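You operate a simulated robot arm through the tools that you are given. There is no shell and no other tool.

You are at the controls of a simulated two-armed robot. One attempt, no reset.

## Task
Stir the big vat until the level tube shows an even colour.
Fine: work the paddle rod; open the tube valve to see the colour and free the rod's yellow catch; at the end the rod is in and locked by it and the tube valve shut. Where these are worked on the way, their far stop is far enough and under half their travel is too little: tube valve, yellow catch.
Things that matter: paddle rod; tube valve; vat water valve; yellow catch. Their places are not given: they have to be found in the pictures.

The check looks at the end state, three seconds after you hand in, the way a careful person would. Anything else that was tipped, shoved, dropped, spilled or broken makes it a failure.

## Robot
Two 7-joint arms with three-finger grippers on one trunk that stands fixed in place. Base frame: the origin is at the foot of the trunk, x ahead of it, y to its left, z up. Units: mm, degrees, N and s.
The left shoulder is at [37, 126, 1296], the right one opposite. With the tool pointing down near the work surface each hand reaches from about 300 to 800 mm from the base axis, measured 20 degrees to its own side. Payload 2.94 kg a hand.
Tool frame (each hand has its own): the origin (TCP) lies between the finger pads and is the grasp point; the fingertips stand 30 mm ahead of it; z points along the fingers, y is the line along which they close. The gripper opens to 128 mm; its body begins 93 mm behind the TCP.
Orientation is that of the tool frame in the base frame, as a unit quaternion [x, y, z, w]. With the fingers straight down and closing along the base's y, the tool's x points along the base's -x, its y along +y and its z along -z.

## Interface
- The arms move only by the tool drive_tool. It takes "left_deltas", "right_deltas" or both (then of equal length, played together; a hand with none holds still); each is a list that holds one entry, the list of rows, each a list of 7 numbers: the shift along the base's x, y, z in units of 50 mm (1.0 is 50 mm), then the turn, a rotation vector about the base's x, y, z in units of 6 degrees (1.0 is 6 degrees), then the opening in per cent of the stroke, from 0 (shut) to 100 (fully open). In form: [[[dx, dy, dz, rx, ry, rz, gripper], ...]]. A call has 1 to 20 rows; each row shifts and turns the commanded pose from where the row before left it. A call with a number of a shift or a turn outside -1 to 1 is refused whole. Rows are played at 5 a second. More than 50 mm and 8.6 degrees between two rows, or a gripper value outside its range, and nothing of the call is played. Where a pose cannot be reached the arm comes as near as it can. A force on the tool above 90 N (or 10 N above the force at the start of the call, whichever is more), or a blocked arm, ends the call early, and 0.2 s more pass. The fingers move at their own pace (about 84.2 mm/s each) and stop on an object; they squeeze with about 35 N. The grip force told is the motor's: it shows also when the fingers shut on nothing. Time passes only in rows, and 0.2 s behind the last, so rows that do not move let the fingers close. It gives the time, the measured TCP pose, the force on the tool (base axes), the opening and the grip force at its end, in the units of the frame above (readings bear some noise), with the torque about the TCP (base axes, N m) and any sound that the robot's microphone picked up.
- Cameras (640 x 400 px; columns grow to the right, rows downward): "scene" is now at [146.9, -10.2, 1501.2]; the picture's right is [-0.09, -1.00, 0.00], its down [-0.24, 0.02, -0.97] and it looks along [0.97, -0.09, -0.24] (base axes); focal length 214 px, centre (320, 200). "left" rides on the left gripper at [69, 15, -120] in its tool frame; the picture's right is [-0.22, 0.98, 0.00], its down [-0.82, -0.18, -0.54] and it looks along [-0.53, -0.12, 0.84] (tool axes); focal length 251 px, centre (320, 200). "right" rides on the right gripper at [69, -15, -120] in its tool frame; the picture's right is [0.22, 0.98, 0.00], its down [-0.82, 0.18, -0.54] and it looks along [-0.53, 0.12, 0.84] (tool axes); focal length 251 px, centre (320, 200).
- camera(camera): a new picture of that camera. No time passes.
- slide_trunk(by): moves the trunk up (or, below 0, down) by that many mm; the arms and the scene camera ride with it, the base frame stays. It gives what a move gives, with no picture.
- pan_tilt(pan, tilt): turns the head with the scene camera to pan (to the left, within 80 degrees either way) and tilt (down, from -29 to 69), counted from straight ahead of the robot (the tilt from the chest, where the trunk bows). It gives what a move gives.
- locate(camera, pixels): there is no depth. For up to 12 entries [column, row, z] of the newest picture of that camera ("zoom" is the newest enlarged one), the place [x, y] in the base frame at which the ray of that pixel passes the height z, good to about 2 mm. No time passes.
- zoom(camera, box): a new picture of the part [left, top, right, bottom] of that camera's present view, enlarged. No time passes.
- close_job(): hands the job in; it is judged then, once.

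Open the grippers and draw the arms clear of the work before you hand the job in, unless the task says otherwise.

The tools are called after ">>>" as a command line: name --argument value ..., lists and objects as JSON in quotes. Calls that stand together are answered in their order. drive_tool: Moves the arms, as the interface text tells. Its arguments: {"type":"object","properties":{"left_deltas":{"type":"array"},"right_deltas":{"type":"array"}},"required":[]} The other tools are called the same way: slide_trunk (by) moves the trunk up or down; pan_tilt (pan, tilt) turns the head that bears the scene camera; camera (camera) takes a picture; locate (camera, pixels) gives the place at which the rays of pixels pass given heights; zoom (camera, box) takes an enlarged picture of a part of a camera's view; close_job () hands the job in.

At the start:

```text
time: 0.0
left_ee_pos: [395.1, 123.4, 1486.0]
left_orientation: [-0.002, 1.0, -0.001, 0.001]
left_wrist_force: [0.1, 0.4, -0.1]
left_wrist_torque: [-0.02, -0.03, -0.02]
left_finger_gap: 127.8
left_finger_force: 0.0
right_ee_pos: [429.0, -233.6, 1515.6]
right_orientation: [0.0, 1.0, 0.001, 0.0]
right_wrist_force: [0.3, 1.0, -1.2]
right_wrist_torque: [-0.03, 0.02, 0.01]
right_finger_gap: 127.9
right_finger_force: 0.0
trunk travel left (down, up): [-504.0, 43.0]
head pan, tilt (commanded): [-5.1, 14.1]
```

scene: 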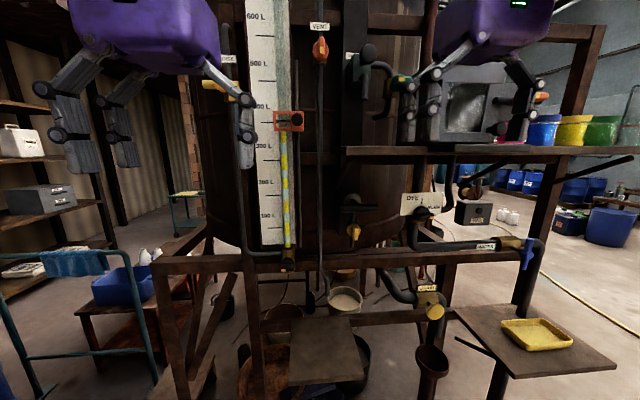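
right: 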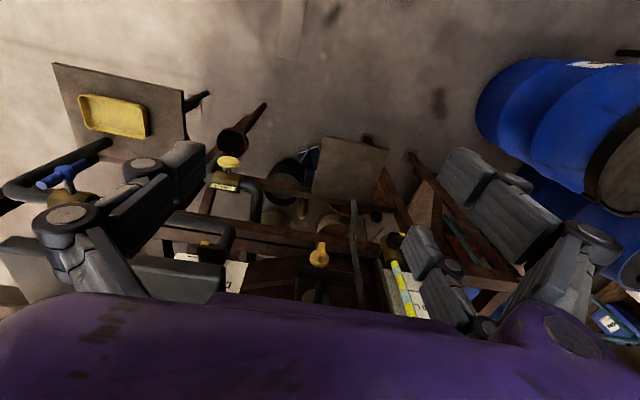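
left: 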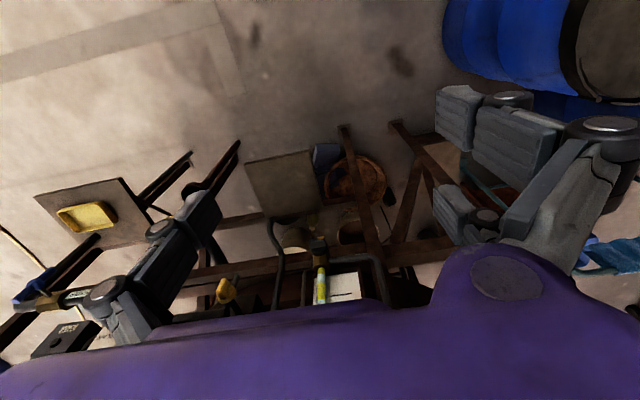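

The scene shows a level tube at about (285,150), an orange knob at (320,48), a valve on the vat at (352,230), and several other valves. I zoom on parts to tell them apart.

>>> zoom --camera "scene" --box '[200, 0, 360, 100]'

>>> zoom --camera "scene" --box '[220, 90, 380, 190]'

>>> zoom --camera "scene" --box '[220, 180, 380, 280]'

>>> zoom --camera "scene" --box '[390, 180, 550, 280]'

>>> zoom --camera "scene" --box '[340, 260, 500, 360]'

>>> zoom --camera "scene" --box '[320, 20, 480, 120]'

```text
4.00 times, centred on (280, 50) of scene
```

zoom: 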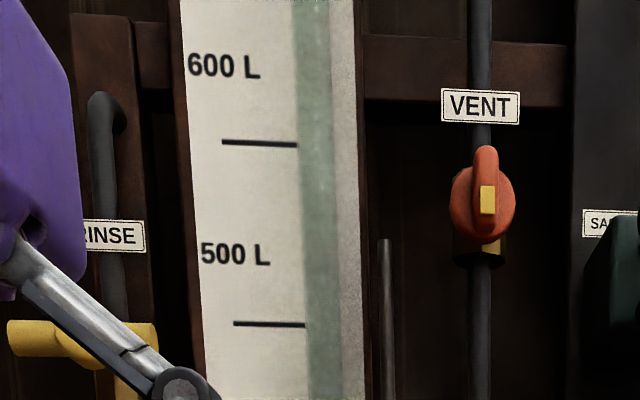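

```text
4.00 times, centred on (300, 140) of scene
```

zoom: 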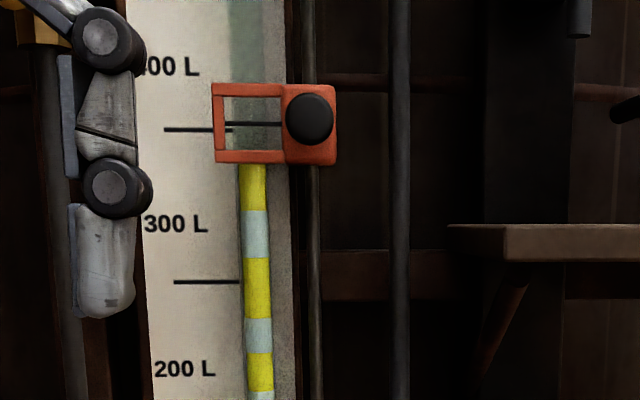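

```text
4.00 times, centred on (300, 230) of scene
```

zoom: 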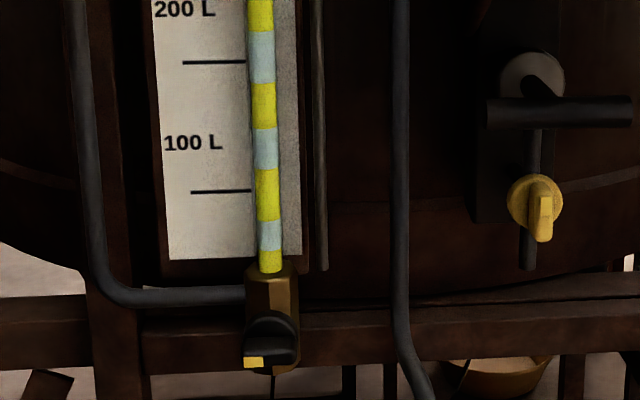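

```text
4.00 times, centred on (470, 230) of scene
```

zoom: 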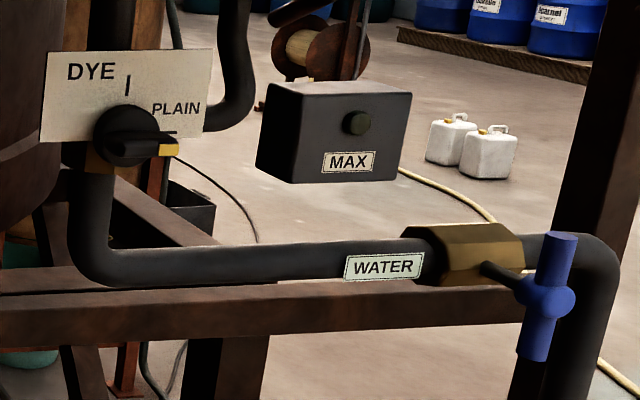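

```text
4.00 times, centred on (420, 310) of scene
```

zoom: 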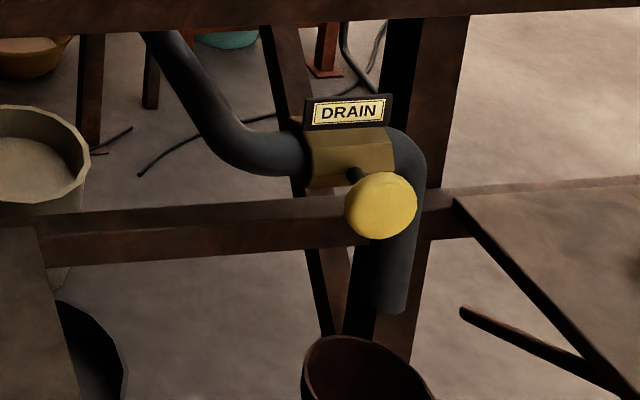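

```text
4.00 times, centred on (400, 70) of scene
```

zoom: 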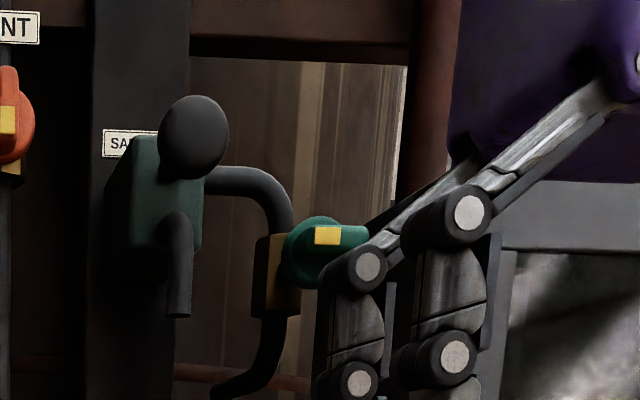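

The pictures show the black T-bar of the paddle rod at (352,208), the yellow catch under it at (353,232), the black tube valve at (288,262), and the blue WATER valve at (527,255). The hands block part of the view, so I draw both back and turn them to point forward bit by bit.

>>> drive_tool --left_deltas '[[[-0.6, 0.8, 0, 0, 0, 0, 100], [-0.6, 0.8, 0, 0, 0, 0, 100], [0, 0.8, -0.5, 0, -1, 0, 100], [0, 0.5, -0.5, 0, -1, 0, 100], [0, 0, -0.5, 0, -1, 0, 100], [0, 0, -0.5, 0, -1, 0, 100]]]' --right_deltas '[[[-0.8, 0, 0, 0, 0, 0, 100], [-0.8, 0, 0, 0, 0, 0, 100], [0, -0.5, -0.5, 0, -1, 0, 100], [0, -0.5, -0.5, 0, -1, 0, 100], [0, 0, -0.5, 0, -1, 0, 100], [0, 0, -0.5, 0, -1, 0, 100]]]'

>>> camera --camera "scene"

>>> camera --camera "right"

>>> camera --camera "left"

```text
time: 1.4
left_ee_pos: [332.5, 268.4, 1384.9]
left_orientation: [0.0, 0.978, -0.001, 0.209]
left_wrist_force: [-1.0, 0.6, 0.4]
left_wrist_torque: [0.03, -0.02, -0.01]
left_finger_gap: 127.8
left_finger_force: 0.1
right_ee_pos: [355.2, -270.8, 1393.9]
right_orientation: [-0.001, 0.978, 0.0, 0.209]
right_wrist_force: [-1.4, -0.2, 0.2]
right_wrist_torque: [0.02, -0.02, 0.0]
right_finger_gap: 127.8
right_finger_force: 0.1
right hand out of reach, approached as far as the arm can: row 1, 2
trunk travel left (down, up): [-504.0, 43.0]
head pan, tilt (commanded): [-5.1, 14.1]
```

```text
taken
```

scene: 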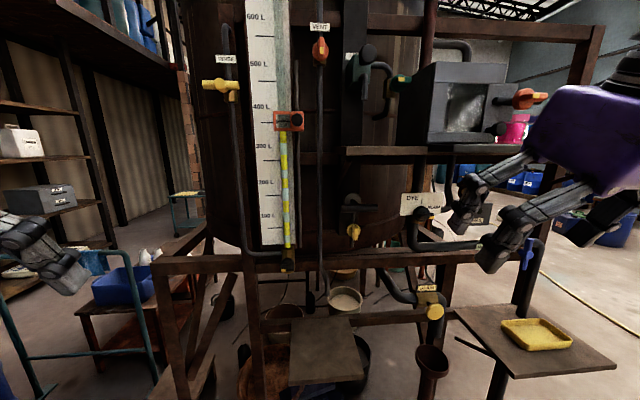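

```text
taken
```

right: 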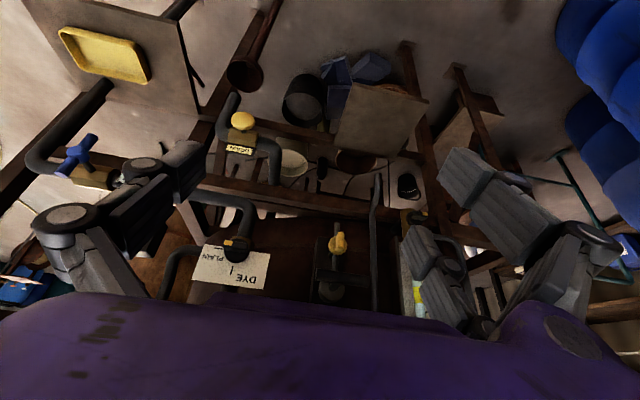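

```text
taken
```

left: 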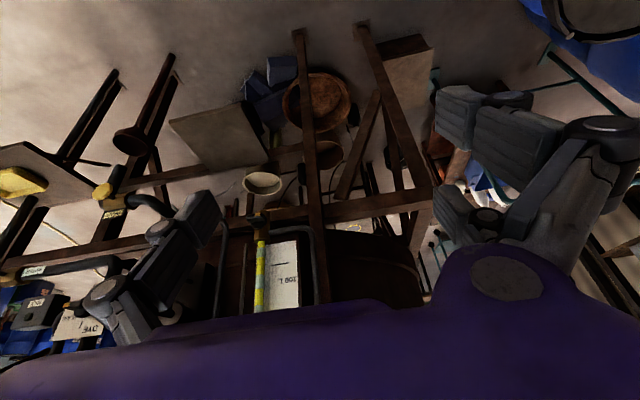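

The arms are clear of the front now: the whole vat is visible. I zoom on the rod (352,210), the tube valve (288,262), the tube and the water valve.

>>> zoom --camera "scene" --box '[312, 180, 392, 250]'

>>> zoom --camera "scene" --box '[256, 225, 320, 275]'

>>> zoom --camera "scene" --box '[192, 20, 352, 140]'

>>> zoom --camera "scene" --box '[400, 50, 560, 150]'

>>> zoom --camera "right" --box '[260, 190, 420, 310]'

>>> zoom --camera "right" --box '[20, 100, 180, 220]'

>>> zoom --camera "left" --box '[200, 190, 320, 310]'

```text
5.71 times, centred on (352, 215) of scene
```

zoom: 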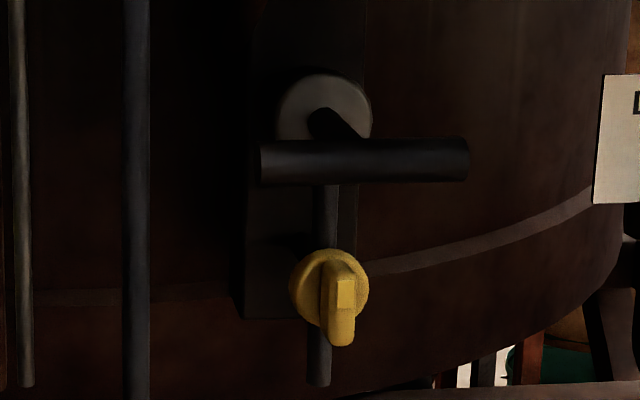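

```text
8.00 times, centred on (288, 250) of scene
```

zoom: 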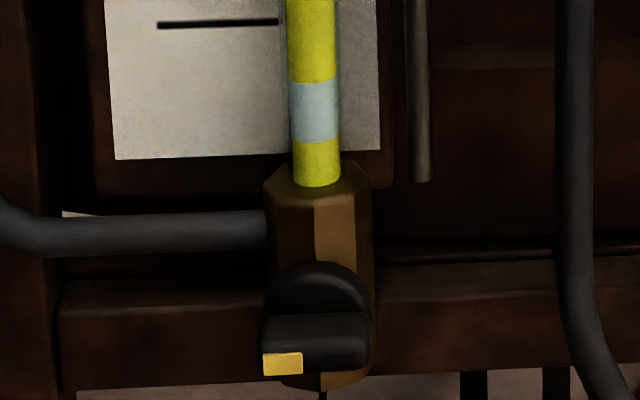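

```text
3.33 times, centred on (272, 80) of scene
```

zoom: 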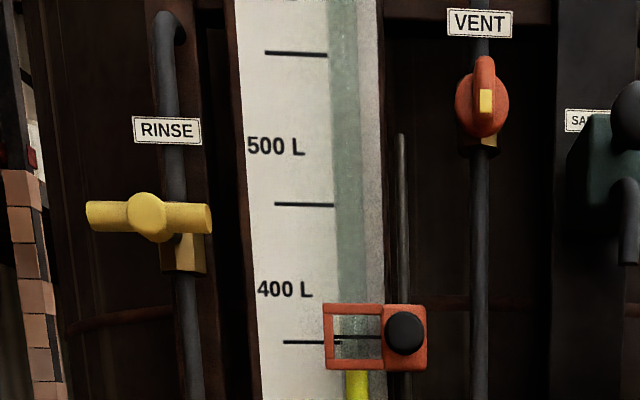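

```text
4.00 times, centred on (480, 100) of scene
```

zoom: 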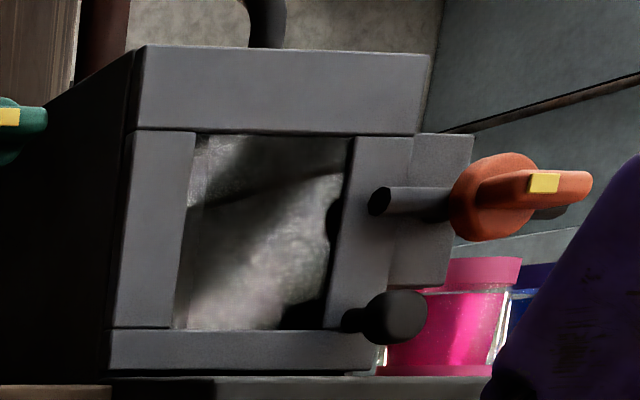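

```text
3.33 times, centred on (340, 250) of right
```

zoom: 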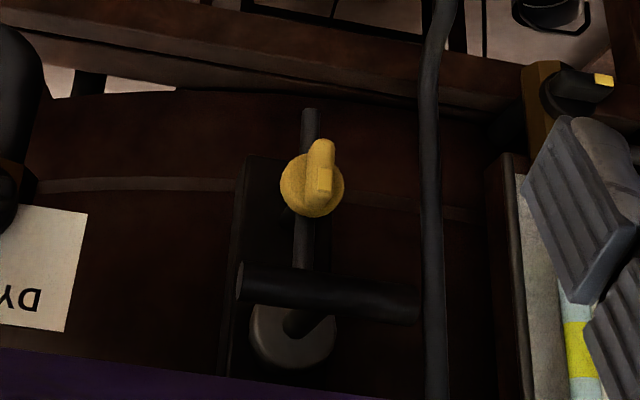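

```text
3.33 times, centred on (100, 160) of right
```

zoom: 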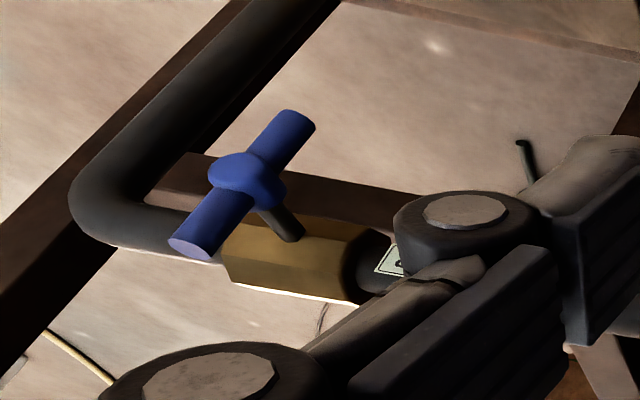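

```text
3.33 times, centred on (260, 250) of left
```

zoom: 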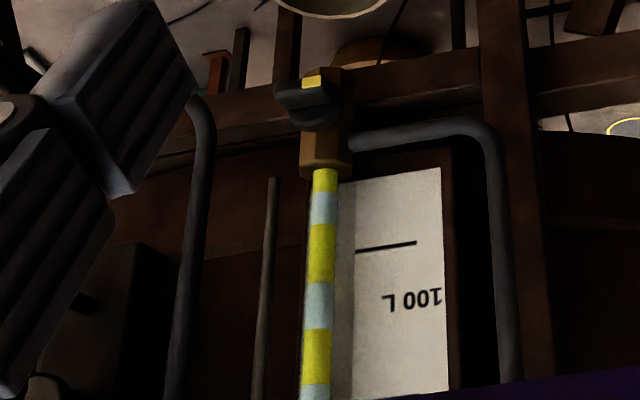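

I now turn pixel pairs from two cameras into places: catch at scene (353.8,230.8) / right (337.6,245.5), T-bar ends at scene (341.5,208.3), (377.9,207.6) / right (369.4,281.5), (315.4,274), tube valve knob at scene (287.8,267.5) / left (255.5,218.5).

>>> locate --camera "scene" --pixels '[[353.8, 230.8, 1300], [353.8, 230.8, 1200], [341.5, 208.3, 1300], [341.5, 208.3, 1200], [377.9, 207.6, 1300], [377.9, 207.6, 1200], [352.5, 198.9, 1300], [352.5, 198.9, 1200], [287.8, 267.5, 1200], [287.8, 267.5, 1100], [345, 149, 1490], [440, 151, 1490]]'

>>> locate --camera "right" --pixels '[[337.6, 245.5, 1300], [337.6, 245.5, 1200], [369.4, 281.5, 1300], [369.4, 281.5, 1200], [315.4, 274, 1300], [315.4, 274, 1200], [331.9, 290.5, 1300], [331.9, 290.5, 1200], [70, 160, 1200], [70, 160, 1100]]'

>>> locate --camera "left" --pixels '[[255.5, 218.5, 1200], [255.5, 218.5, 1100]]'

```text
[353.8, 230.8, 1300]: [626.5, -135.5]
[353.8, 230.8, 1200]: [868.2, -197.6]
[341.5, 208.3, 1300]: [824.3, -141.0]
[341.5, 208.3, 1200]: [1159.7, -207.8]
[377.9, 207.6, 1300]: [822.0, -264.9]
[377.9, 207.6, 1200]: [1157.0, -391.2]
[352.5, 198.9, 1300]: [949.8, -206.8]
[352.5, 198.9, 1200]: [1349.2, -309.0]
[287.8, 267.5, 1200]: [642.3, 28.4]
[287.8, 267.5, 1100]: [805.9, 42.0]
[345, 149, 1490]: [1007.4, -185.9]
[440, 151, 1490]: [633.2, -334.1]
```

```text
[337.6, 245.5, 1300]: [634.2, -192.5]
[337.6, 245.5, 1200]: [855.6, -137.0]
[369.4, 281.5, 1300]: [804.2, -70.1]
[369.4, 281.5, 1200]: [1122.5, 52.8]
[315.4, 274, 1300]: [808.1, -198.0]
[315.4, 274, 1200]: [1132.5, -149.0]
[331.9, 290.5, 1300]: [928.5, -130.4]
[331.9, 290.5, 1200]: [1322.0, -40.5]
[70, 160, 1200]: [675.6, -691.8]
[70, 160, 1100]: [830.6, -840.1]
```

```text
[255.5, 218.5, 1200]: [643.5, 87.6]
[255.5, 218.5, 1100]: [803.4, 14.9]
```

Catch is at about (742,-166,1251), the T-bar centre at about (690,-166,1337) with its rod along x, and the tube valve knob at about (754,38,1131). I turn both hands to point forward, keeping them well back from the vat.

>>> drive_tool --left_deltas '[[[0.25, -0.4, -0.4, 0, -1, 0, 100], [0.25, -0.4, -0.4, 0, -1, 0, 100], [0.25, -0.4, -0.4, 0, -1, 0, 100], [0.25, -0.4, -0.4, 0, -1, 0, 100], [0.25, -0.4, -0.4, 0, -1, 0, 100], [0.25, -0.4, -0.4, 0, -1, 0, 100], [0.25, -0.4, -0.4, 0, -1, 0, 100], [0.25, -0.4, -0.4, 0, -1, 0, 100], [0.25, -0.4, -0.4, 0, -1, 0, 100], [0.25, -0.4, -0.4, 0, -1, 0, 100], [0.25, -0.4, -0.4, 0, -1, 0, 100], [0, 0, 0, 0, 0, 0, 100]]]' --right_deltas '[[[0.15, 0, -0.15, 0, -1, 0, 100], [0.15, 0, -0.15, 0, -1, 0, 100], [0.15, 0, -0.15, 0, -1, 0, 100], [0.15, 0, -0.15, 0, -1, 0, 100], [0.15, 0, -0.15, 0, -1, 0, 100], [0.15, 0, -0.15, 0, -1, 0, 100], [0.15, 0, -0.15, 0, -1, 0, 100], [0.15, 0, -0.15, 0, -1, 0, 100], [0.15, 0, -0.15, 0, -1, 0, 100], [0.15, 0, -0.15, 0, -1, 0, 100], [0.15, 0, -0.15, 0, -1, 0, 100], [0, 0, 0, 0, 0, 0, 100]]]'

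>>> camera --camera "scene"

>>> camera --camera "right"

>>> camera --camera "left"

```text
time: 4.0
left_ee_pos: [536.5, 126.4, 1272.6]
left_orientation: [-0.018, 0.751, 0.01, 0.66]
left_wrist_force: [0.9, 0.8, -0.9]
left_wrist_torque: [0.01, 0.0, -0.07]
left_finger_gap: 127.7
left_finger_force: 0.1
left hand out of reach, approached as far as the arm can: row 2, 3, 4, 5, 6, 7, 8, 9, 11
right_ee_pos: [470.9, -291.2, 1401.5]
right_orientation: [-0.002, 0.816, 0.002, 0.578]
right_wrist_force: [-0.3, 0.6, 0.4]
right_wrist_torque: [-0.02, 0.02, -0.05]
right_finger_gap: 127.6
right_finger_force: 0.0
right hand out of reach, approached as far as the arm can: row 4, 5, 6, 7, 8, 9, 10, 11
trunk travel left (down, up): [-504.0, 43.0]
head pan, tilt (commanded): [-5.1, 14.1]
```

```text
taken
```

scene: 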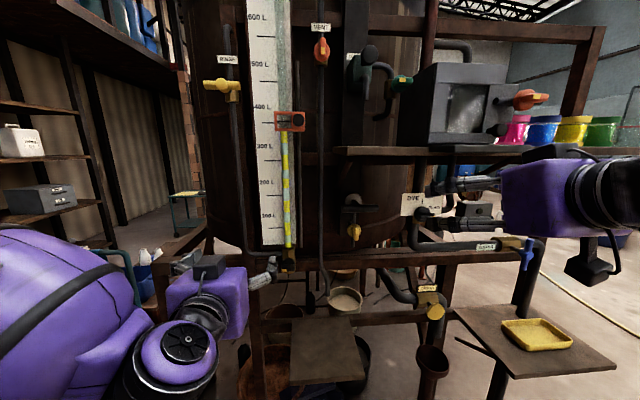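

```text
taken
```

right: 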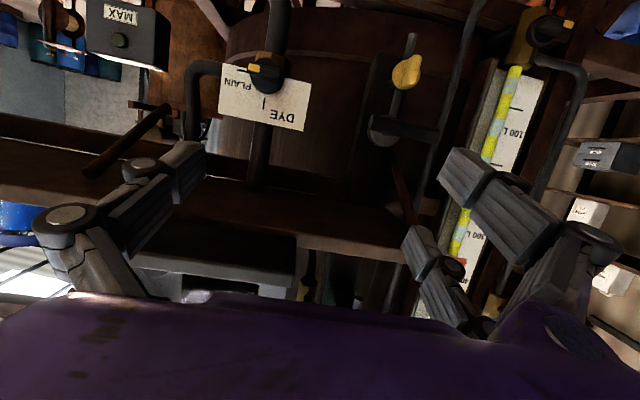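

```text
taken
```

left: 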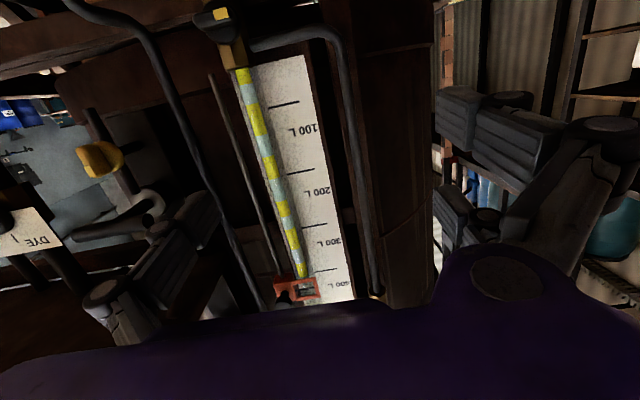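

The left hand stopped short at (536,126,1273) since it can't tuck in further. I carry on with it ahead and down towards the tube valve in smaller steps, rolling it so that the fingers will close vertically on the horizontal rib.

>>> drive_tool --left_deltas '[[[0.2, -0.2, -0.4, 0, -0.6, 0, 100], [0.2, -0.2, -0.4, 0, -0.6, 0, 100], [0.1, -0.2, -0.4, 0.5, 0, 0, 100], [0.1, -0.2, -0.4, 1, 0, 0, 100], [0.1, -0.2, -0.4, 1, 0, 0, 100], [0.1, -0.2, -0.4, 1, 0, 0, 100], [0, 0, 0, 1, 0, 0, 100], [0, 0, 0, 1, 0, 0, 100], [0, 0, 0, 0, 0, 0, 100]]]'

>>> camera --camera "scene"

>>> camera --camera "left"

```text
time: 6.0
left_ee_pos: [530.7, 112.0, 1339.6]
left_orientation: [0.186, 0.676, 0.209, 0.682]
left_wrist_force: [0.3, 0.0, 0.3]
left_wrist_torque: [0.03, 0.02, -0.01]
left_finger_gap: 128.2
left_finger_force: 0.1
left hand out of reach, approached as far as the arm can: row 1, 2, 3, 4, 5, 6, 8
right_ee_pos: [472.2, -293.7, 1401.3]
right_orientation: [-0.001, 0.817, 0.002, 0.577]
right_wrist_force: [-0.1, -0.3, 1.0]
right_wrist_torque: [0.02, -0.01, 0.0]
right_finger_gap: 128.0
right_finger_force: 0.1
trunk travel left (down, up): [-504.0, 43.0]
head pan, tilt (commanded): [-5.1, 14.1]
```

```text
taken
```

scene: 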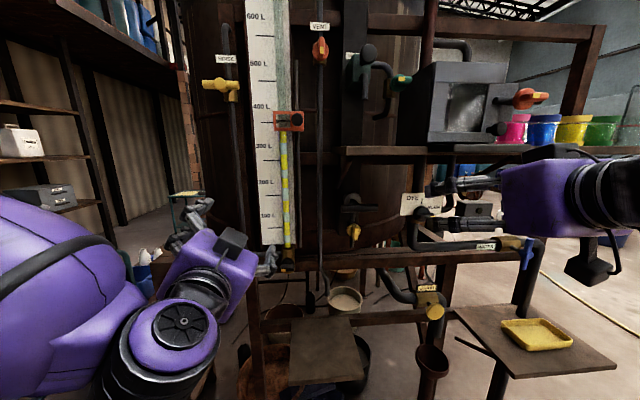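

```text
taken
```

left: 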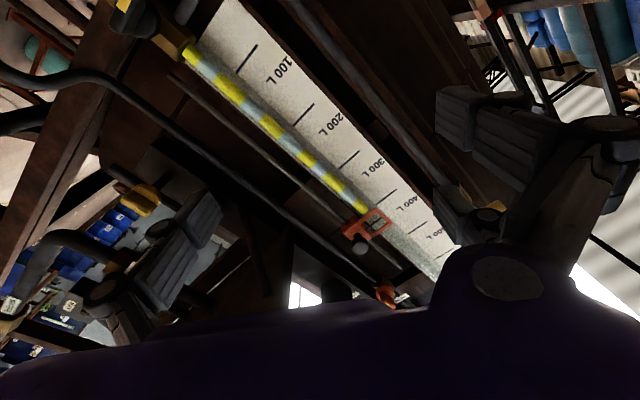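

Commanding down made the left hand go up to z 1340, so this forward-pointing posture is limited by the shoulder height. I look to the left and to the right with the head before lowering the trunk, to be sure that the elbows have room.

>>> pan_tilt --pan 50 --tilt 40

>>> camera --camera "scene"

>>> pan_tilt --pan -50 --tilt 40

>>> camera --camera "scene"

>>> pan_tilt --pan 0 --tilt 45

>>> camera --camera "scene"

```text
time: 7.2
left_ee_pos: [530.9, 113.1, 1339.5]
left_orientation: [0.185, 0.676, 0.208, 0.682]
left_wrist_force: [0.3, -0.8, 0.8]
left_wrist_torque: [-0.01, -0.02, -0.01]
left_finger_gap: 127.9
left_finger_force: 0.0
right_ee_pos: [473.2, -294.0, 1400.8]
right_orientation: [0.0, 0.817, 0.002, 0.577]
right_wrist_force: [0.6, 0.8, 0.2]
right_wrist_torque: [0.0, 0.03, 0.02]
right_finger_gap: 127.9
right_finger_force: 0.1
trunk travel left (down, up): [-504.0, 43.0]
head pan, tilt (commanded): [50.0, 40.0]
```

```text
taken
```

scene: 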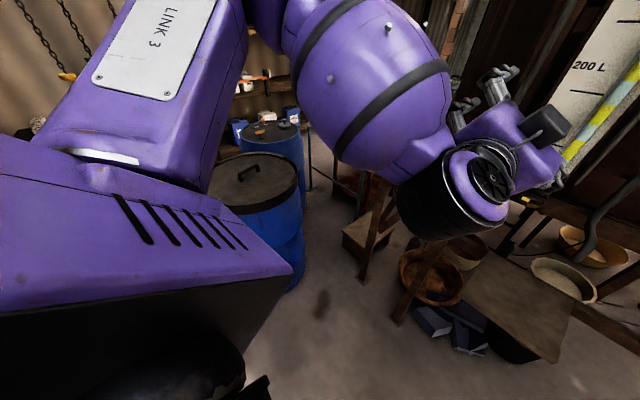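

```text
time: 9.0
left_ee_pos: [529.7, 113.2, 1339.2]
left_orientation: [0.185, 0.676, 0.208, 0.682]
left_wrist_force: [0.0, -0.6, -0.1]
left_wrist_torque: [-0.02, -0.01, 0.02]
left_finger_gap: 128.2
left_finger_force: 0.0
right_ee_pos: [473.7, -294.0, 1400.3]
right_orientation: [0.0, 0.817, 0.002, 0.577]
right_wrist_force: [-0.1, 0.6, 0.9]
right_wrist_torque: [0.0, 0.0, 0.0]
right_finger_gap: 128.0
right_finger_force: 0.0
trunk travel left (down, up): [-504.0, 43.0]
head pan, tilt (commanded): [-50.0, 40.0]
```

```text
taken
```

scene: 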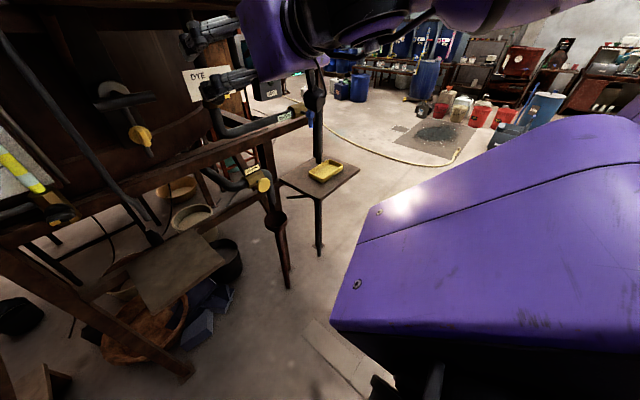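

```text
time: 10.2
left_ee_pos: [530.3, 112.9, 1339.1]
left_orientation: [0.186, 0.676, 0.208, 0.682]
left_wrist_force: [-0.2, -0.6, -0.4]
left_wrist_torque: [0.01, 0.01, -0.01]
left_finger_gap: 127.9
left_finger_force: 0.1
right_ee_pos: [472.9, -293.9, 1399.9]
right_orientation: [-0.001, 0.817, 0.002, 0.577]
right_wrist_force: [-0.1, -0.2, 0.0]
right_wrist_torque: [0.02, -0.01, -0.03]
right_finger_gap: 127.7
right_finger_force: 0.2
trunk travel left (down, up): [-504.0, 43.0]
head pan, tilt (commanded): [0.0, 45.0]
```

```text
taken
```

scene: 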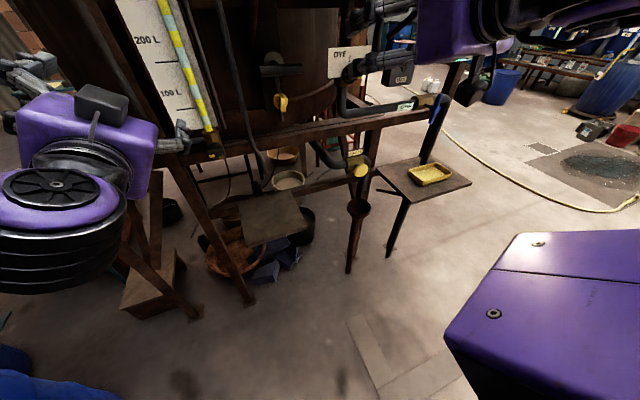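

Nothing stands near the elbows (barrels are low and far off), so I lower the trunk 170 mm to bring the shoulders level with the tube valve.

>>> slide_trunk --by -170

>>> pan_tilt --pan -3 --tilt 10

>>> camera --camera "scene"

>>> camera --camera "left"

>>> camera --camera "right"

```text
time: 12.1
left_ee_pos: [568.2, 111.2, 1038.5]
left_orientation: [0.21, 0.757, 0.183, 0.592]
left_wrist_force: [-0.2, -0.2, -0.2]
left_wrist_torque: [-0.02, -0.01, -0.02]
left_finger_gap: 127.8
left_finger_force: 0.1
right_ee_pos: [528.7, -293.9, 1101.7]
right_orientation: [-0.001, 0.888, 0.003, 0.46]
right_wrist_force: [0.4, -0.2, -0.3]
right_wrist_torque: [0.01, -0.02, -0.04]
right_finger_gap: 128.0
right_finger_force: 0.0
trunk travel left (down, up): [-334.0, 213.0]
head pan, tilt (commanded): [0.0, 45.0]
```

```text
time: 13.1
left_ee_pos: [566.8, 111.3, 1037.9]
left_orientation: [0.21, 0.757, 0.184, 0.591]
left_wrist_force: [0.3, -0.9, 0.2]
left_wrist_torque: [-0.02, 0.02, 0.02]
left_finger_gap: 128.1
left_finger_force: 0.1
right_ee_pos: [529.6, -294.0, 1102.2]
right_orientation: [-0.001, 0.888, 0.003, 0.46]
right_wrist_force: [0.2, -0.4, -0.4]
right_wrist_torque: [0.05, 0.0, -0.03]
right_finger_gap: 127.8
right_finger_force: 0.1
trunk travel left (down, up): [-334.0, 213.0]
head pan, tilt (commanded): [-3.0, 10.0]
```

```text
taken
```

scene: 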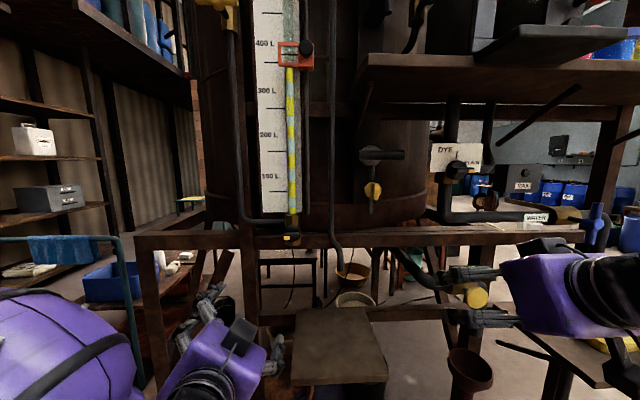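

```text
taken
```

left: 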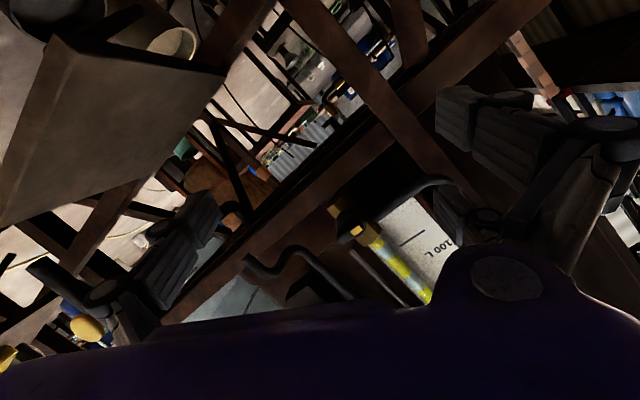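

```text
taken
```

right: 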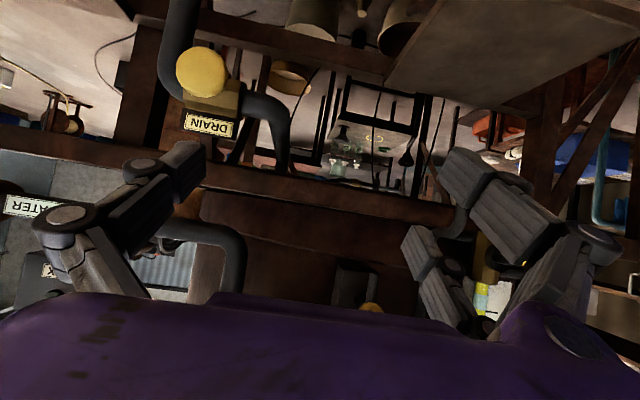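

The trunk bowed as it went down: the left hand is now at (567,111,1038) pitched 13 degrees below level. I level it first, rise and shift towards the valve, then roll.

>>> drive_tool --left_deltas '[[[0, -0.2, 0.4, 0, -0.75, 0, 100], [0, -0.2, 0.4, 0, -0.75, 0, 100], [0, -0.2, 0.4, 0, -0.75, 0, 100], [0, -0.2, 0.4, 0, 0, 0, 100], [0.2, -0.2, 0.26, 0, 0, 0, 100], [0.2, -0.2, 0, 0, 0, 0, 100], [0, 0, 0, 0, 0, 0, 100]]]' --right_deltas '[[[0, 0, 0.5, 0, -0.8, 0, 100], [0, 0, 0.5, 0, -0.8, 0, 100], [0, 0, 0.5, 0, -0.8, 0, 100], [0, 0, 0.4, 0, -0.8, 0, 100], [0, 0, 0, 0, -0.8, 0, 100], [0, 0, 0, 0, -0.8, 0, 100], [0, 0, 0, 0, 0, 0, 100]]]'

>>> camera --camera "scene"

>>> camera --camera "left"

```text
time: 14.7
left_ee_pos: [593.7, 68.6, 1172.3]
left_orientation: [0.188, 0.682, 0.205, 0.676]
left_wrist_force: [-0.1, 0.5, -0.5]
left_wrist_torque: [-0.01, 0.03, -0.01]
left_finger_gap: 128.1
left_finger_force: 0.0
left hand out of reach, approached as far as the arm can: row 1, 2, 3
right_ee_pos: [588.9, -321.5, 1103.1]
right_orientation: [0.011, 0.793, -0.003, 0.609]
right_wrist_force: [-0.4, 0.0, 0.9]
right_wrist_torque: [-0.01, 0.02, 0.06]
right_finger_gap: 128.1
right_finger_force: 0.0
right hand out of reach, approached as far as the arm can: row 1, 2, 3, 4, 5, 6
trunk travel left (down, up): [-334.0, 213.0]
head pan, tilt (commanded): [-3.0, 10.0]
```

```text
taken
```

scene: 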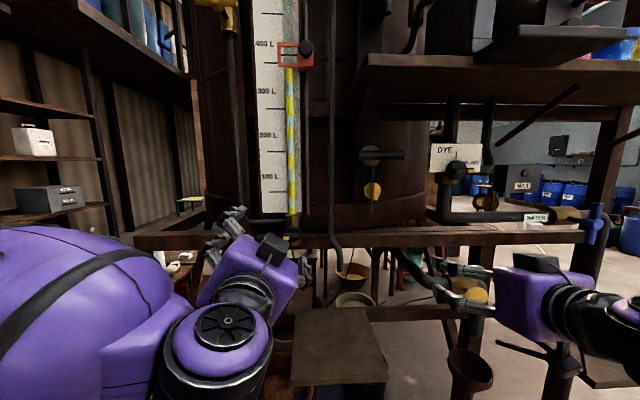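

```text
taken
```

left: 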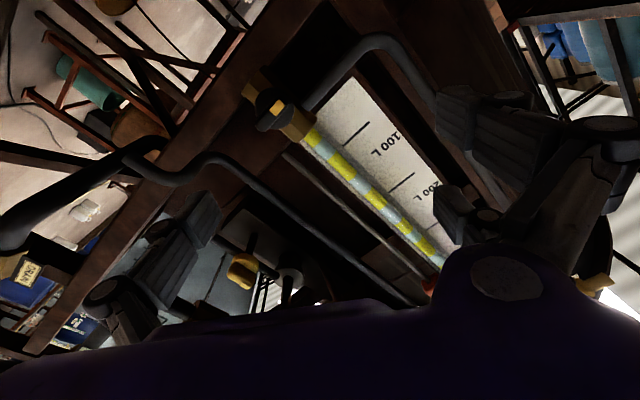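

The left hand is level at (594,69,1172). I roll it the rest of the way (57 degrees) and bring it in front of the valve at x about 640, y 38, z 1131.

>>> drive_tool --left_deltas '[[[0.09, -0.06, -0.08, 0.95, 0, 0, 100], [0.09, -0.06, -0.08, 0.95, 0, 0, 100], [0.09, -0.06, -0.08, 0.95, 0, 0, 100], [0.09, -0.06, -0.08, 0.95, 0, 0, 100], [0.09, -0.06, -0.08, 0.95, 0, 0, 100], [0.09, -0.06, -0.08, 0.95, 0, 0, 100], [0.09, -0.06, -0.08, 0.95, 0, 0, 100], [0.09, -0.06, -0.08, 0.95, 0, 0, 100], [0.09, -0.06, -0.08, 0.95, 0, 0, 100], [0.09, -0.06, -0.08, 0.95, 0, 0, 100], [0, 0, 0, 0, 0, 0, 100]]]'

>>> camera --camera "scene"

>>> camera --camera "left"

```text
time: 17.1
left_ee_pos: [626.0, 81.6, 1173.8]
left_orientation: [0.489, 0.502, 0.506, 0.503]
left_wrist_force: [0.6, 0.5, 0.3]
left_wrist_torque: [0.0, 0.0, 0.0]
left_finger_gap: 128.0
left_finger_force: 0.1
left hand out of reach, approached as far as the arm can: row 1, 2, 3, 4, 5, 6, 7, 8, 9, 10
right_ee_pos: [589.4, -319.2, 1103.9]
right_orientation: [0.011, 0.793, -0.003, 0.609]
right_wrist_force: [-1.2, -0.3, -0.2]
right_wrist_torque: [-0.01, 0.02, 0.02]
right_finger_gap: 127.8
right_finger_force: 0.0
trunk travel left (down, up): [-334.0, 213.0]
head pan, tilt (commanded): [-3.0, 10.0]
```

```text
taken
```

scene: 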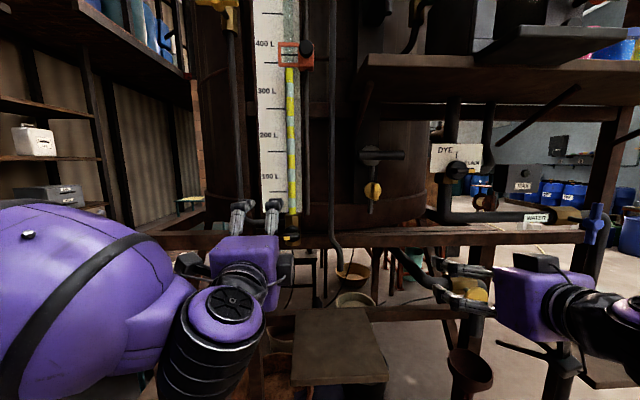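

```text
taken
```

left: 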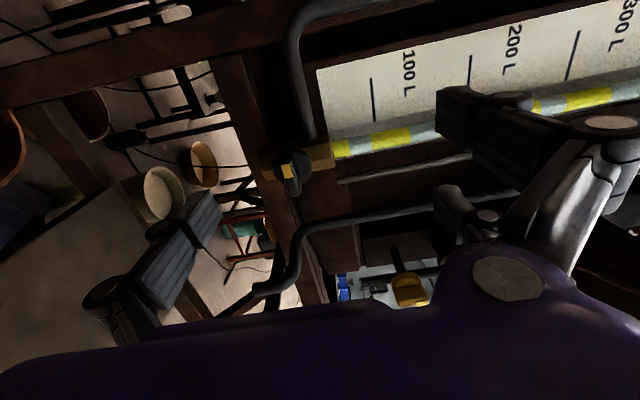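

The hand is rolled a quarter turn at (626,82,1174), fingers closing vertically; the left view shows the knob at (292,168), the scene at (291,240). I fix the knob's place again from these new views.

>>> zoom --camera "left" --box '[230, 110, 350, 210]'

>>> zoom --camera "scene" --box '[240, 190, 340, 260]'

>>> locate --camera "scene" --pixels '[[291, 240, 1150], [291, 240, 1110], [320, 200, 1100], [320, 200, 1000]]'

>>> locate --camera "left" --pixels '[[293, 168, 1150], [293, 168, 1110], [320, 200, 1100], [320, 200, 1000]]'

```text
4.00 times, centred on (290, 160) of left
```

zoom: 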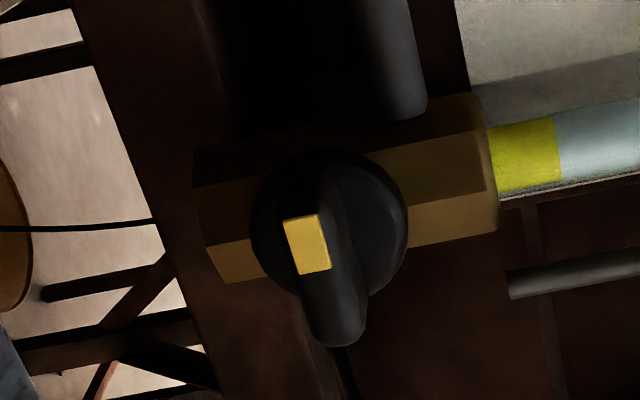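

```text
5.71 times, centred on (290, 225) of scene
```

zoom: 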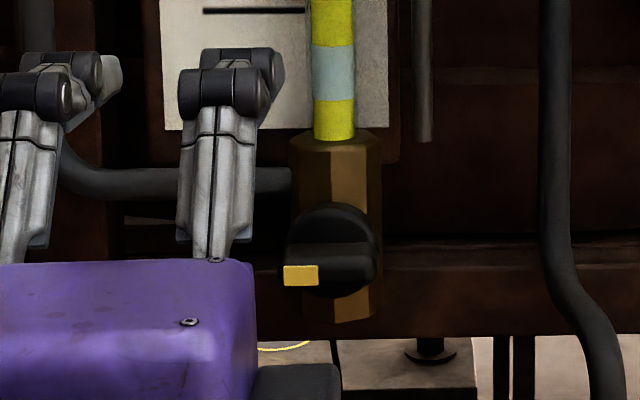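

```text
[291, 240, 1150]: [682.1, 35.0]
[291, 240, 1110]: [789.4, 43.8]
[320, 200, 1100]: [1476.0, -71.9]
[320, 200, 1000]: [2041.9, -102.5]
```

```text
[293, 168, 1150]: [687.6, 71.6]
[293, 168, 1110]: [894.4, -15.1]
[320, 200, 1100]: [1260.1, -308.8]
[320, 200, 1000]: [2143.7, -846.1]
```

I refine with disc centre (scene 291.75,233.8 / left 292.5,166.3) and rib front face centre (scene 291.4,237.6 / left 291.3,180).

>>> locate --camera "scene" --pixels '[[291.75, 233.8, 1150], [291.75, 233.8, 1110], [291.4, 237.6, 1150], [291.4, 237.6, 1110], [353, 170, 1338], [373, 191, 1250]]'

>>> locate --camera "left" --pixels '[[292.5, 166.3, 1150], [292.5, 166.3, 1110], [291.3, 180, 1150], [291.3, 180, 1110]]'

```text
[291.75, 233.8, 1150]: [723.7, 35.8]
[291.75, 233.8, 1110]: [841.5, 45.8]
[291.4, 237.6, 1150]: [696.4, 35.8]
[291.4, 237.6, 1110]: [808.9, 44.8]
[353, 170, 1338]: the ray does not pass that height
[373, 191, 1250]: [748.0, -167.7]
```

```text
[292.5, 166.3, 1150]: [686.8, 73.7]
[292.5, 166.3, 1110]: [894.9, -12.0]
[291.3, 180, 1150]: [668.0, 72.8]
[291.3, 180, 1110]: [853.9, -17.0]
```

Knob: disc at (770,40,1134), rib front at (738,39,1135), about 44 mm long along y. I move the left hand ahead and right to x about 680 in front of it and see whether the reach eases there.

>>> drive_tool --left_deltas '[[[0.2, -0.1, -0.05, 0, 0, 0, 60], [0.2, -0.2, -0.1, 0, 0, 0, 60], [0.2, -0.2, -0.1, 0, 0, 0, 60], [0.2, -0.2, -0.15, 0, 0, 0, 60], [0.2, -0.2, -0.15, 0, 0, 0, 60], [0, -0.2, -0.15, 0, 0, 0, 60], [0, 0, 0, 0, 0, 0, 60]]]'

>>> camera --camera "scene"

>>> camera --camera "left"

```text
time: 18.7
left_ee_pos: [653.5, 77.0, 1187.8]
left_orientation: [0.489, 0.501, 0.506, 0.504]
left_wrist_force: [-0.1, -0.4, -0.3]
left_wrist_torque: [-0.02, -0.03, -0.05]
left_finger_gap: 77.0
left_finger_force: 0.1
left hand out of reach, approached as far as the arm can: row 1, 2, 3, 4, 5, 6
right_ee_pos: [587.3, -319.5, 1102.3]
right_orientation: [0.011, 0.793, -0.004, 0.609]
right_wrist_force: [-0.5, -0.4, 0.0]
right_wrist_torque: [0.04, 0.01, 0.02]
right_finger_gap: 128.2
right_finger_force: 0.0
trunk travel left (down, up): [-334.0, 213.0]
head pan, tilt (commanded): [-3.0, 10.0]
```

```text
taken
```

scene: 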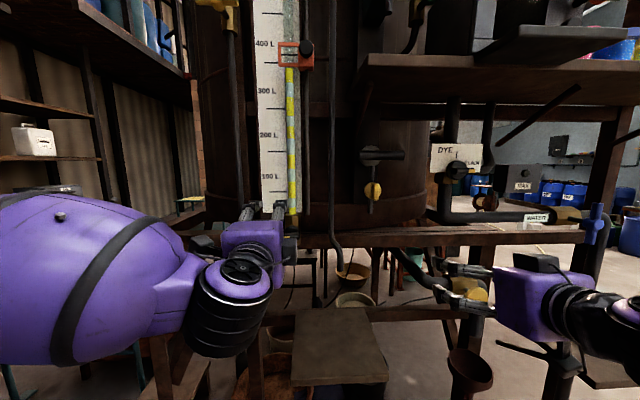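

```text
taken
```

left: 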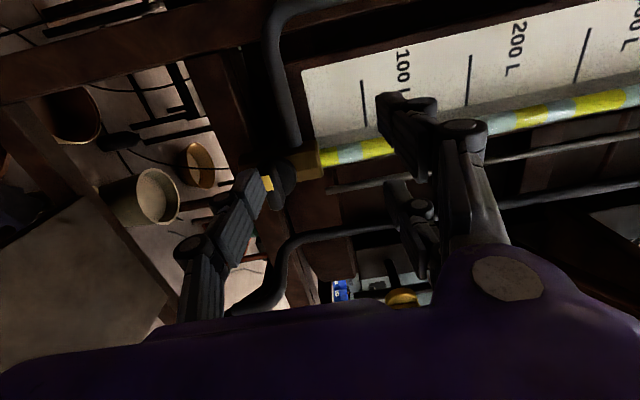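

The arm still can't come lower at this shoulder height. I back the right hand away (pitching it down a bit, which eases its reach) and then lower the trunk another 60 mm.

>>> drive_tool --right_deltas '[[[-0.3, 0, 0.4, 0, 0.9, 0, 100], [-0.3, 0, 0.4, 0, 0.9, 0, 100], [-0.3, 0, 0.4, 0, 0.9, 0, 100], [-0.3, 0, 0.4, 0, 0.9, 0, 100], [-0.3, 0, 0.4, 0, 0, 0, 100], [-0.3, 0, 0.4, 0, 0, 0, 100], [0, 0, 0, 0, 0, 0, 100]]]'

>>> slide_trunk --by -60

>>> camera --camera "scene"

>>> camera --camera "left"

```text
time: 20.3
left_ee_pos: [653.8, 76.2, 1186.8]
left_orientation: [0.488, 0.503, 0.504, 0.503]
left_wrist_force: [-0.1, 0.5, 0.6]
left_wrist_torque: [0.0, 0.02, 0.01]
left_finger_gap: 76.8
left_finger_force: 0.1
right_ee_pos: [499.2, -319.4, 1224.8]
right_orientation: [0.01, 0.893, -0.005, 0.449]
right_wrist_force: [-0.1, 0.3, 0.5]
right_wrist_torque: [0.01, 0.0, -0.02]
right_finger_gap: 128.4
right_finger_force: 0.1
trunk travel left (down, up): [-334.0, 213.0]
head pan, tilt (commanded): [-3.0, 10.0]
```

```text
time: 21.3
left_ee_pos: [653.4, 76.5, 1128.8]
left_orientation: [0.487, 0.501, 0.507, 0.505]
left_wrist_force: [0.6, -0.3, -0.6]
left_wrist_torque: [0.01, -0.01, 0.0]
left_finger_gap: 76.8
left_finger_force: 0.1
right_ee_pos: [497.3, -321.1, 1164.1]
right_orientation: [0.01, 0.893, -0.005, 0.45]
right_wrist_force: [-0.3, 0.7, 0.3]
right_wrist_torque: [0.01, -0.01, 0.02]
right_finger_gap: 128.1
right_finger_force: 0.0
trunk travel left (down, up): [-274.0, 273.0]
head pan, tilt (commanded): [-3.0, 10.0]
```

```text
taken
```

scene: 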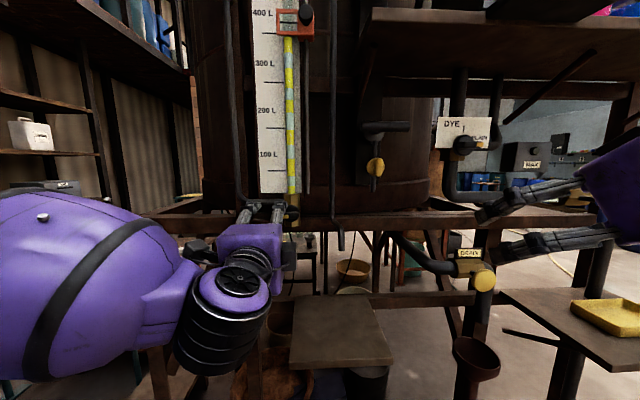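

```text
taken
```

left: 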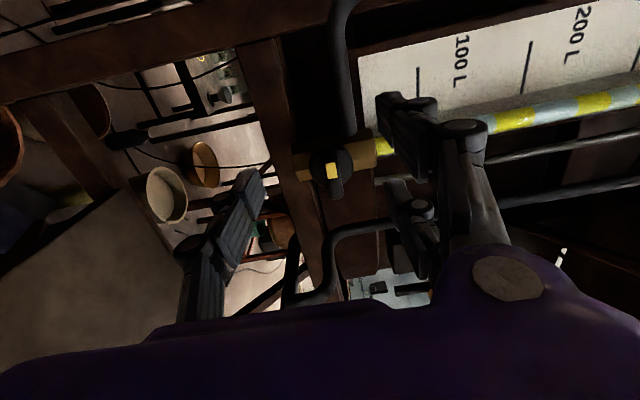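

Now the left hand is at (653,76,1129), level and rolled. I try to shift it right (y towards 17) and up slightly, keeping x.

>>> drive_tool --left_deltas '[[[0, -0.2, 0.05, 0, 0, 0, 60], [0, -0.2, 0.05, 0, 0, 0, 60], [0, -0.2, 0, 0, 0, 0, 60], [0, -0.2, 0, 0, 0, 0, 60], [0, 0, 0, 0, 0, 0, 60]]]'

```text
time: 22.5
left_ee_pos: [651.4, 63.0, 1140.4]
left_orientation: [0.489, 0.501, 0.506, 0.505]
left_wrist_force: [0.6, 0.8, 0.1]
left_wrist_torque: [0.0, -0.02, 0.01]
left_finger_gap: 76.5
left_finger_force: 0.0
left hand out of reach, approached as far as the arm can: row 2, 3, 4
right_ee_pos: [499.3, -319.8, 1162.1]
right_orientation: [0.01, 0.893, -0.005, 0.45]
right_wrist_force: [-0.5, 0.1, 0.2]
right_wrist_torque: [0.02, -0.01, 0.01]
right_finger_gap: 128.1
right_finger_force: 0.1
trunk travel left (down, up): [-274.0, 273.0]
head pan, tilt (commanded): [-3.0, 10.0]
```

It is still held at y 63. I allow a yaw of about 18 degrees to the right, which should free the wrist, while shifting right.

>>> drive_tool --left_deltas '[[[0, -0.1, 0, 0, 0, -0.75, 60], [0, -0.2, 0, 0, 0, -0.75, 60], [0, -0.2, 0, 0, 0, -0.75, 60], [0, -0.2, 0, 0, 0, -0.75, 60], [0, 0, 0, 0, 0, 0, 60]]]'

>>> camera --camera "left"

>>> camera --camera "scene"

```text
time: 23.7
left_ee_pos: [646.2, 46.5, 1155.5]
left_orientation: [0.541, 0.447, 0.444, 0.557]
left_wrist_force: [-0.5, -0.1, -0.6]
left_wrist_torque: [0.01, 0.02, 0.02]
left_finger_gap: 76.9
left_finger_force: 0.2
left hand out of reach, approached as far as the arm can: row 3, 4
right_ee_pos: [497.9, -318.3, 1162.7]
right_orientation: [0.009, 0.893, -0.005, 0.449]
right_wrist_force: [0.3, -0.3, -0.4]
right_wrist_torque: [0.0, 0.01, -0.02]
right_finger_gap: 127.9
right_finger_force: 0.2
trunk travel left (down, up): [-274.0, 273.0]
head pan, tilt (commanded): [-3.0, 10.0]
```

```text
taken
```

left: 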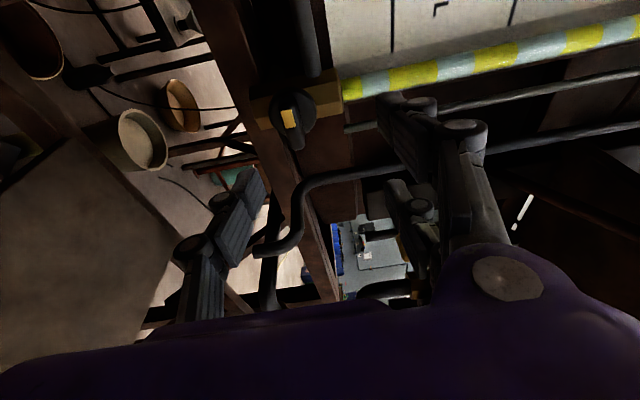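

```text
taken
```

scene: 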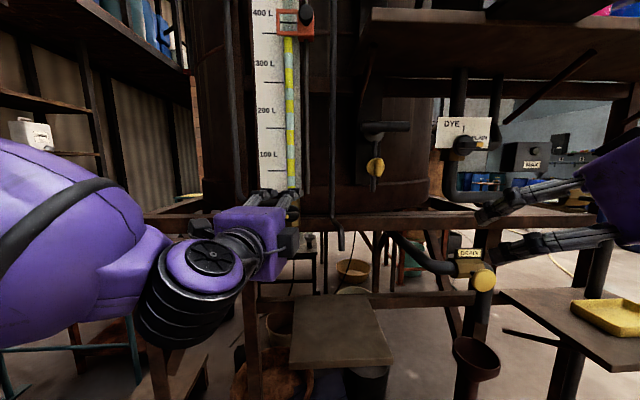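

The yaw helped (y 46) but the hand climbs to z 1155, so the shoulder should be lower still. I lower the trunk another 70 mm; the left fingers stay short of the vat (x below 680).

>>> slide_trunk --by -70

>>> drive_tool --left_deltas '[[[0, -0.1, 0.2, 0, 0, 0, 60], [0.1, -0.1, 0.2, 0, 0, 0, 60], [0.1, -0.1, 0.2, 0, 0, 0, 60], [0.1, -0.1, 0.2, 0, 0, 0, 60], [0, 0, 0, 0, 0, 0, 60]]]'

```text
time: 24.8
left_ee_pos: [644.7, 46.5, 1086.4]
left_orientation: [0.542, 0.447, 0.444, 0.557]
left_wrist_force: [0.5, 0.4, -0.6]
left_wrist_torque: [0.0, 0.02, -0.03]
left_finger_gap: 77.0
left_finger_force: 0.0
right_ee_pos: [497.4, -319.7, 1093.3]
right_orientation: [0.009, 0.893, -0.004, 0.45]
right_wrist_force: [0.0, -0.5, 1.2]
right_wrist_torque: [-0.03, -0.03, 0.0]
right_finger_gap: 127.9
right_finger_force: 0.1
trunk travel left (down, up): [-204.0, 343.0]
head pan, tilt (commanded): [-3.0, 10.0]
```

```text
time: 26.0
left_ee_pos: [661.8, 27.7, 1125.6]
left_orientation: [0.542, 0.447, 0.443, 0.556]
left_wrist_force: [0.0, 0.2, -0.2]
left_wrist_torque: [0.06, -0.03, -0.01]
left_finger_gap: 76.7
left_finger_force: 0.0
right_ee_pos: [497.9, -318.8, 1093.5]
right_orientation: [0.009, 0.893, -0.004, 0.449]
right_wrist_force: [-0.4, 0.4, 0.0]
right_wrist_torque: [-0.02, 0.0, -0.04]
right_finger_gap: 127.8
right_finger_force: 0.0
trunk travel left (down, up): [-204.0, 343.0]
head pan, tilt (commanded): [-3.0, 10.0]
```

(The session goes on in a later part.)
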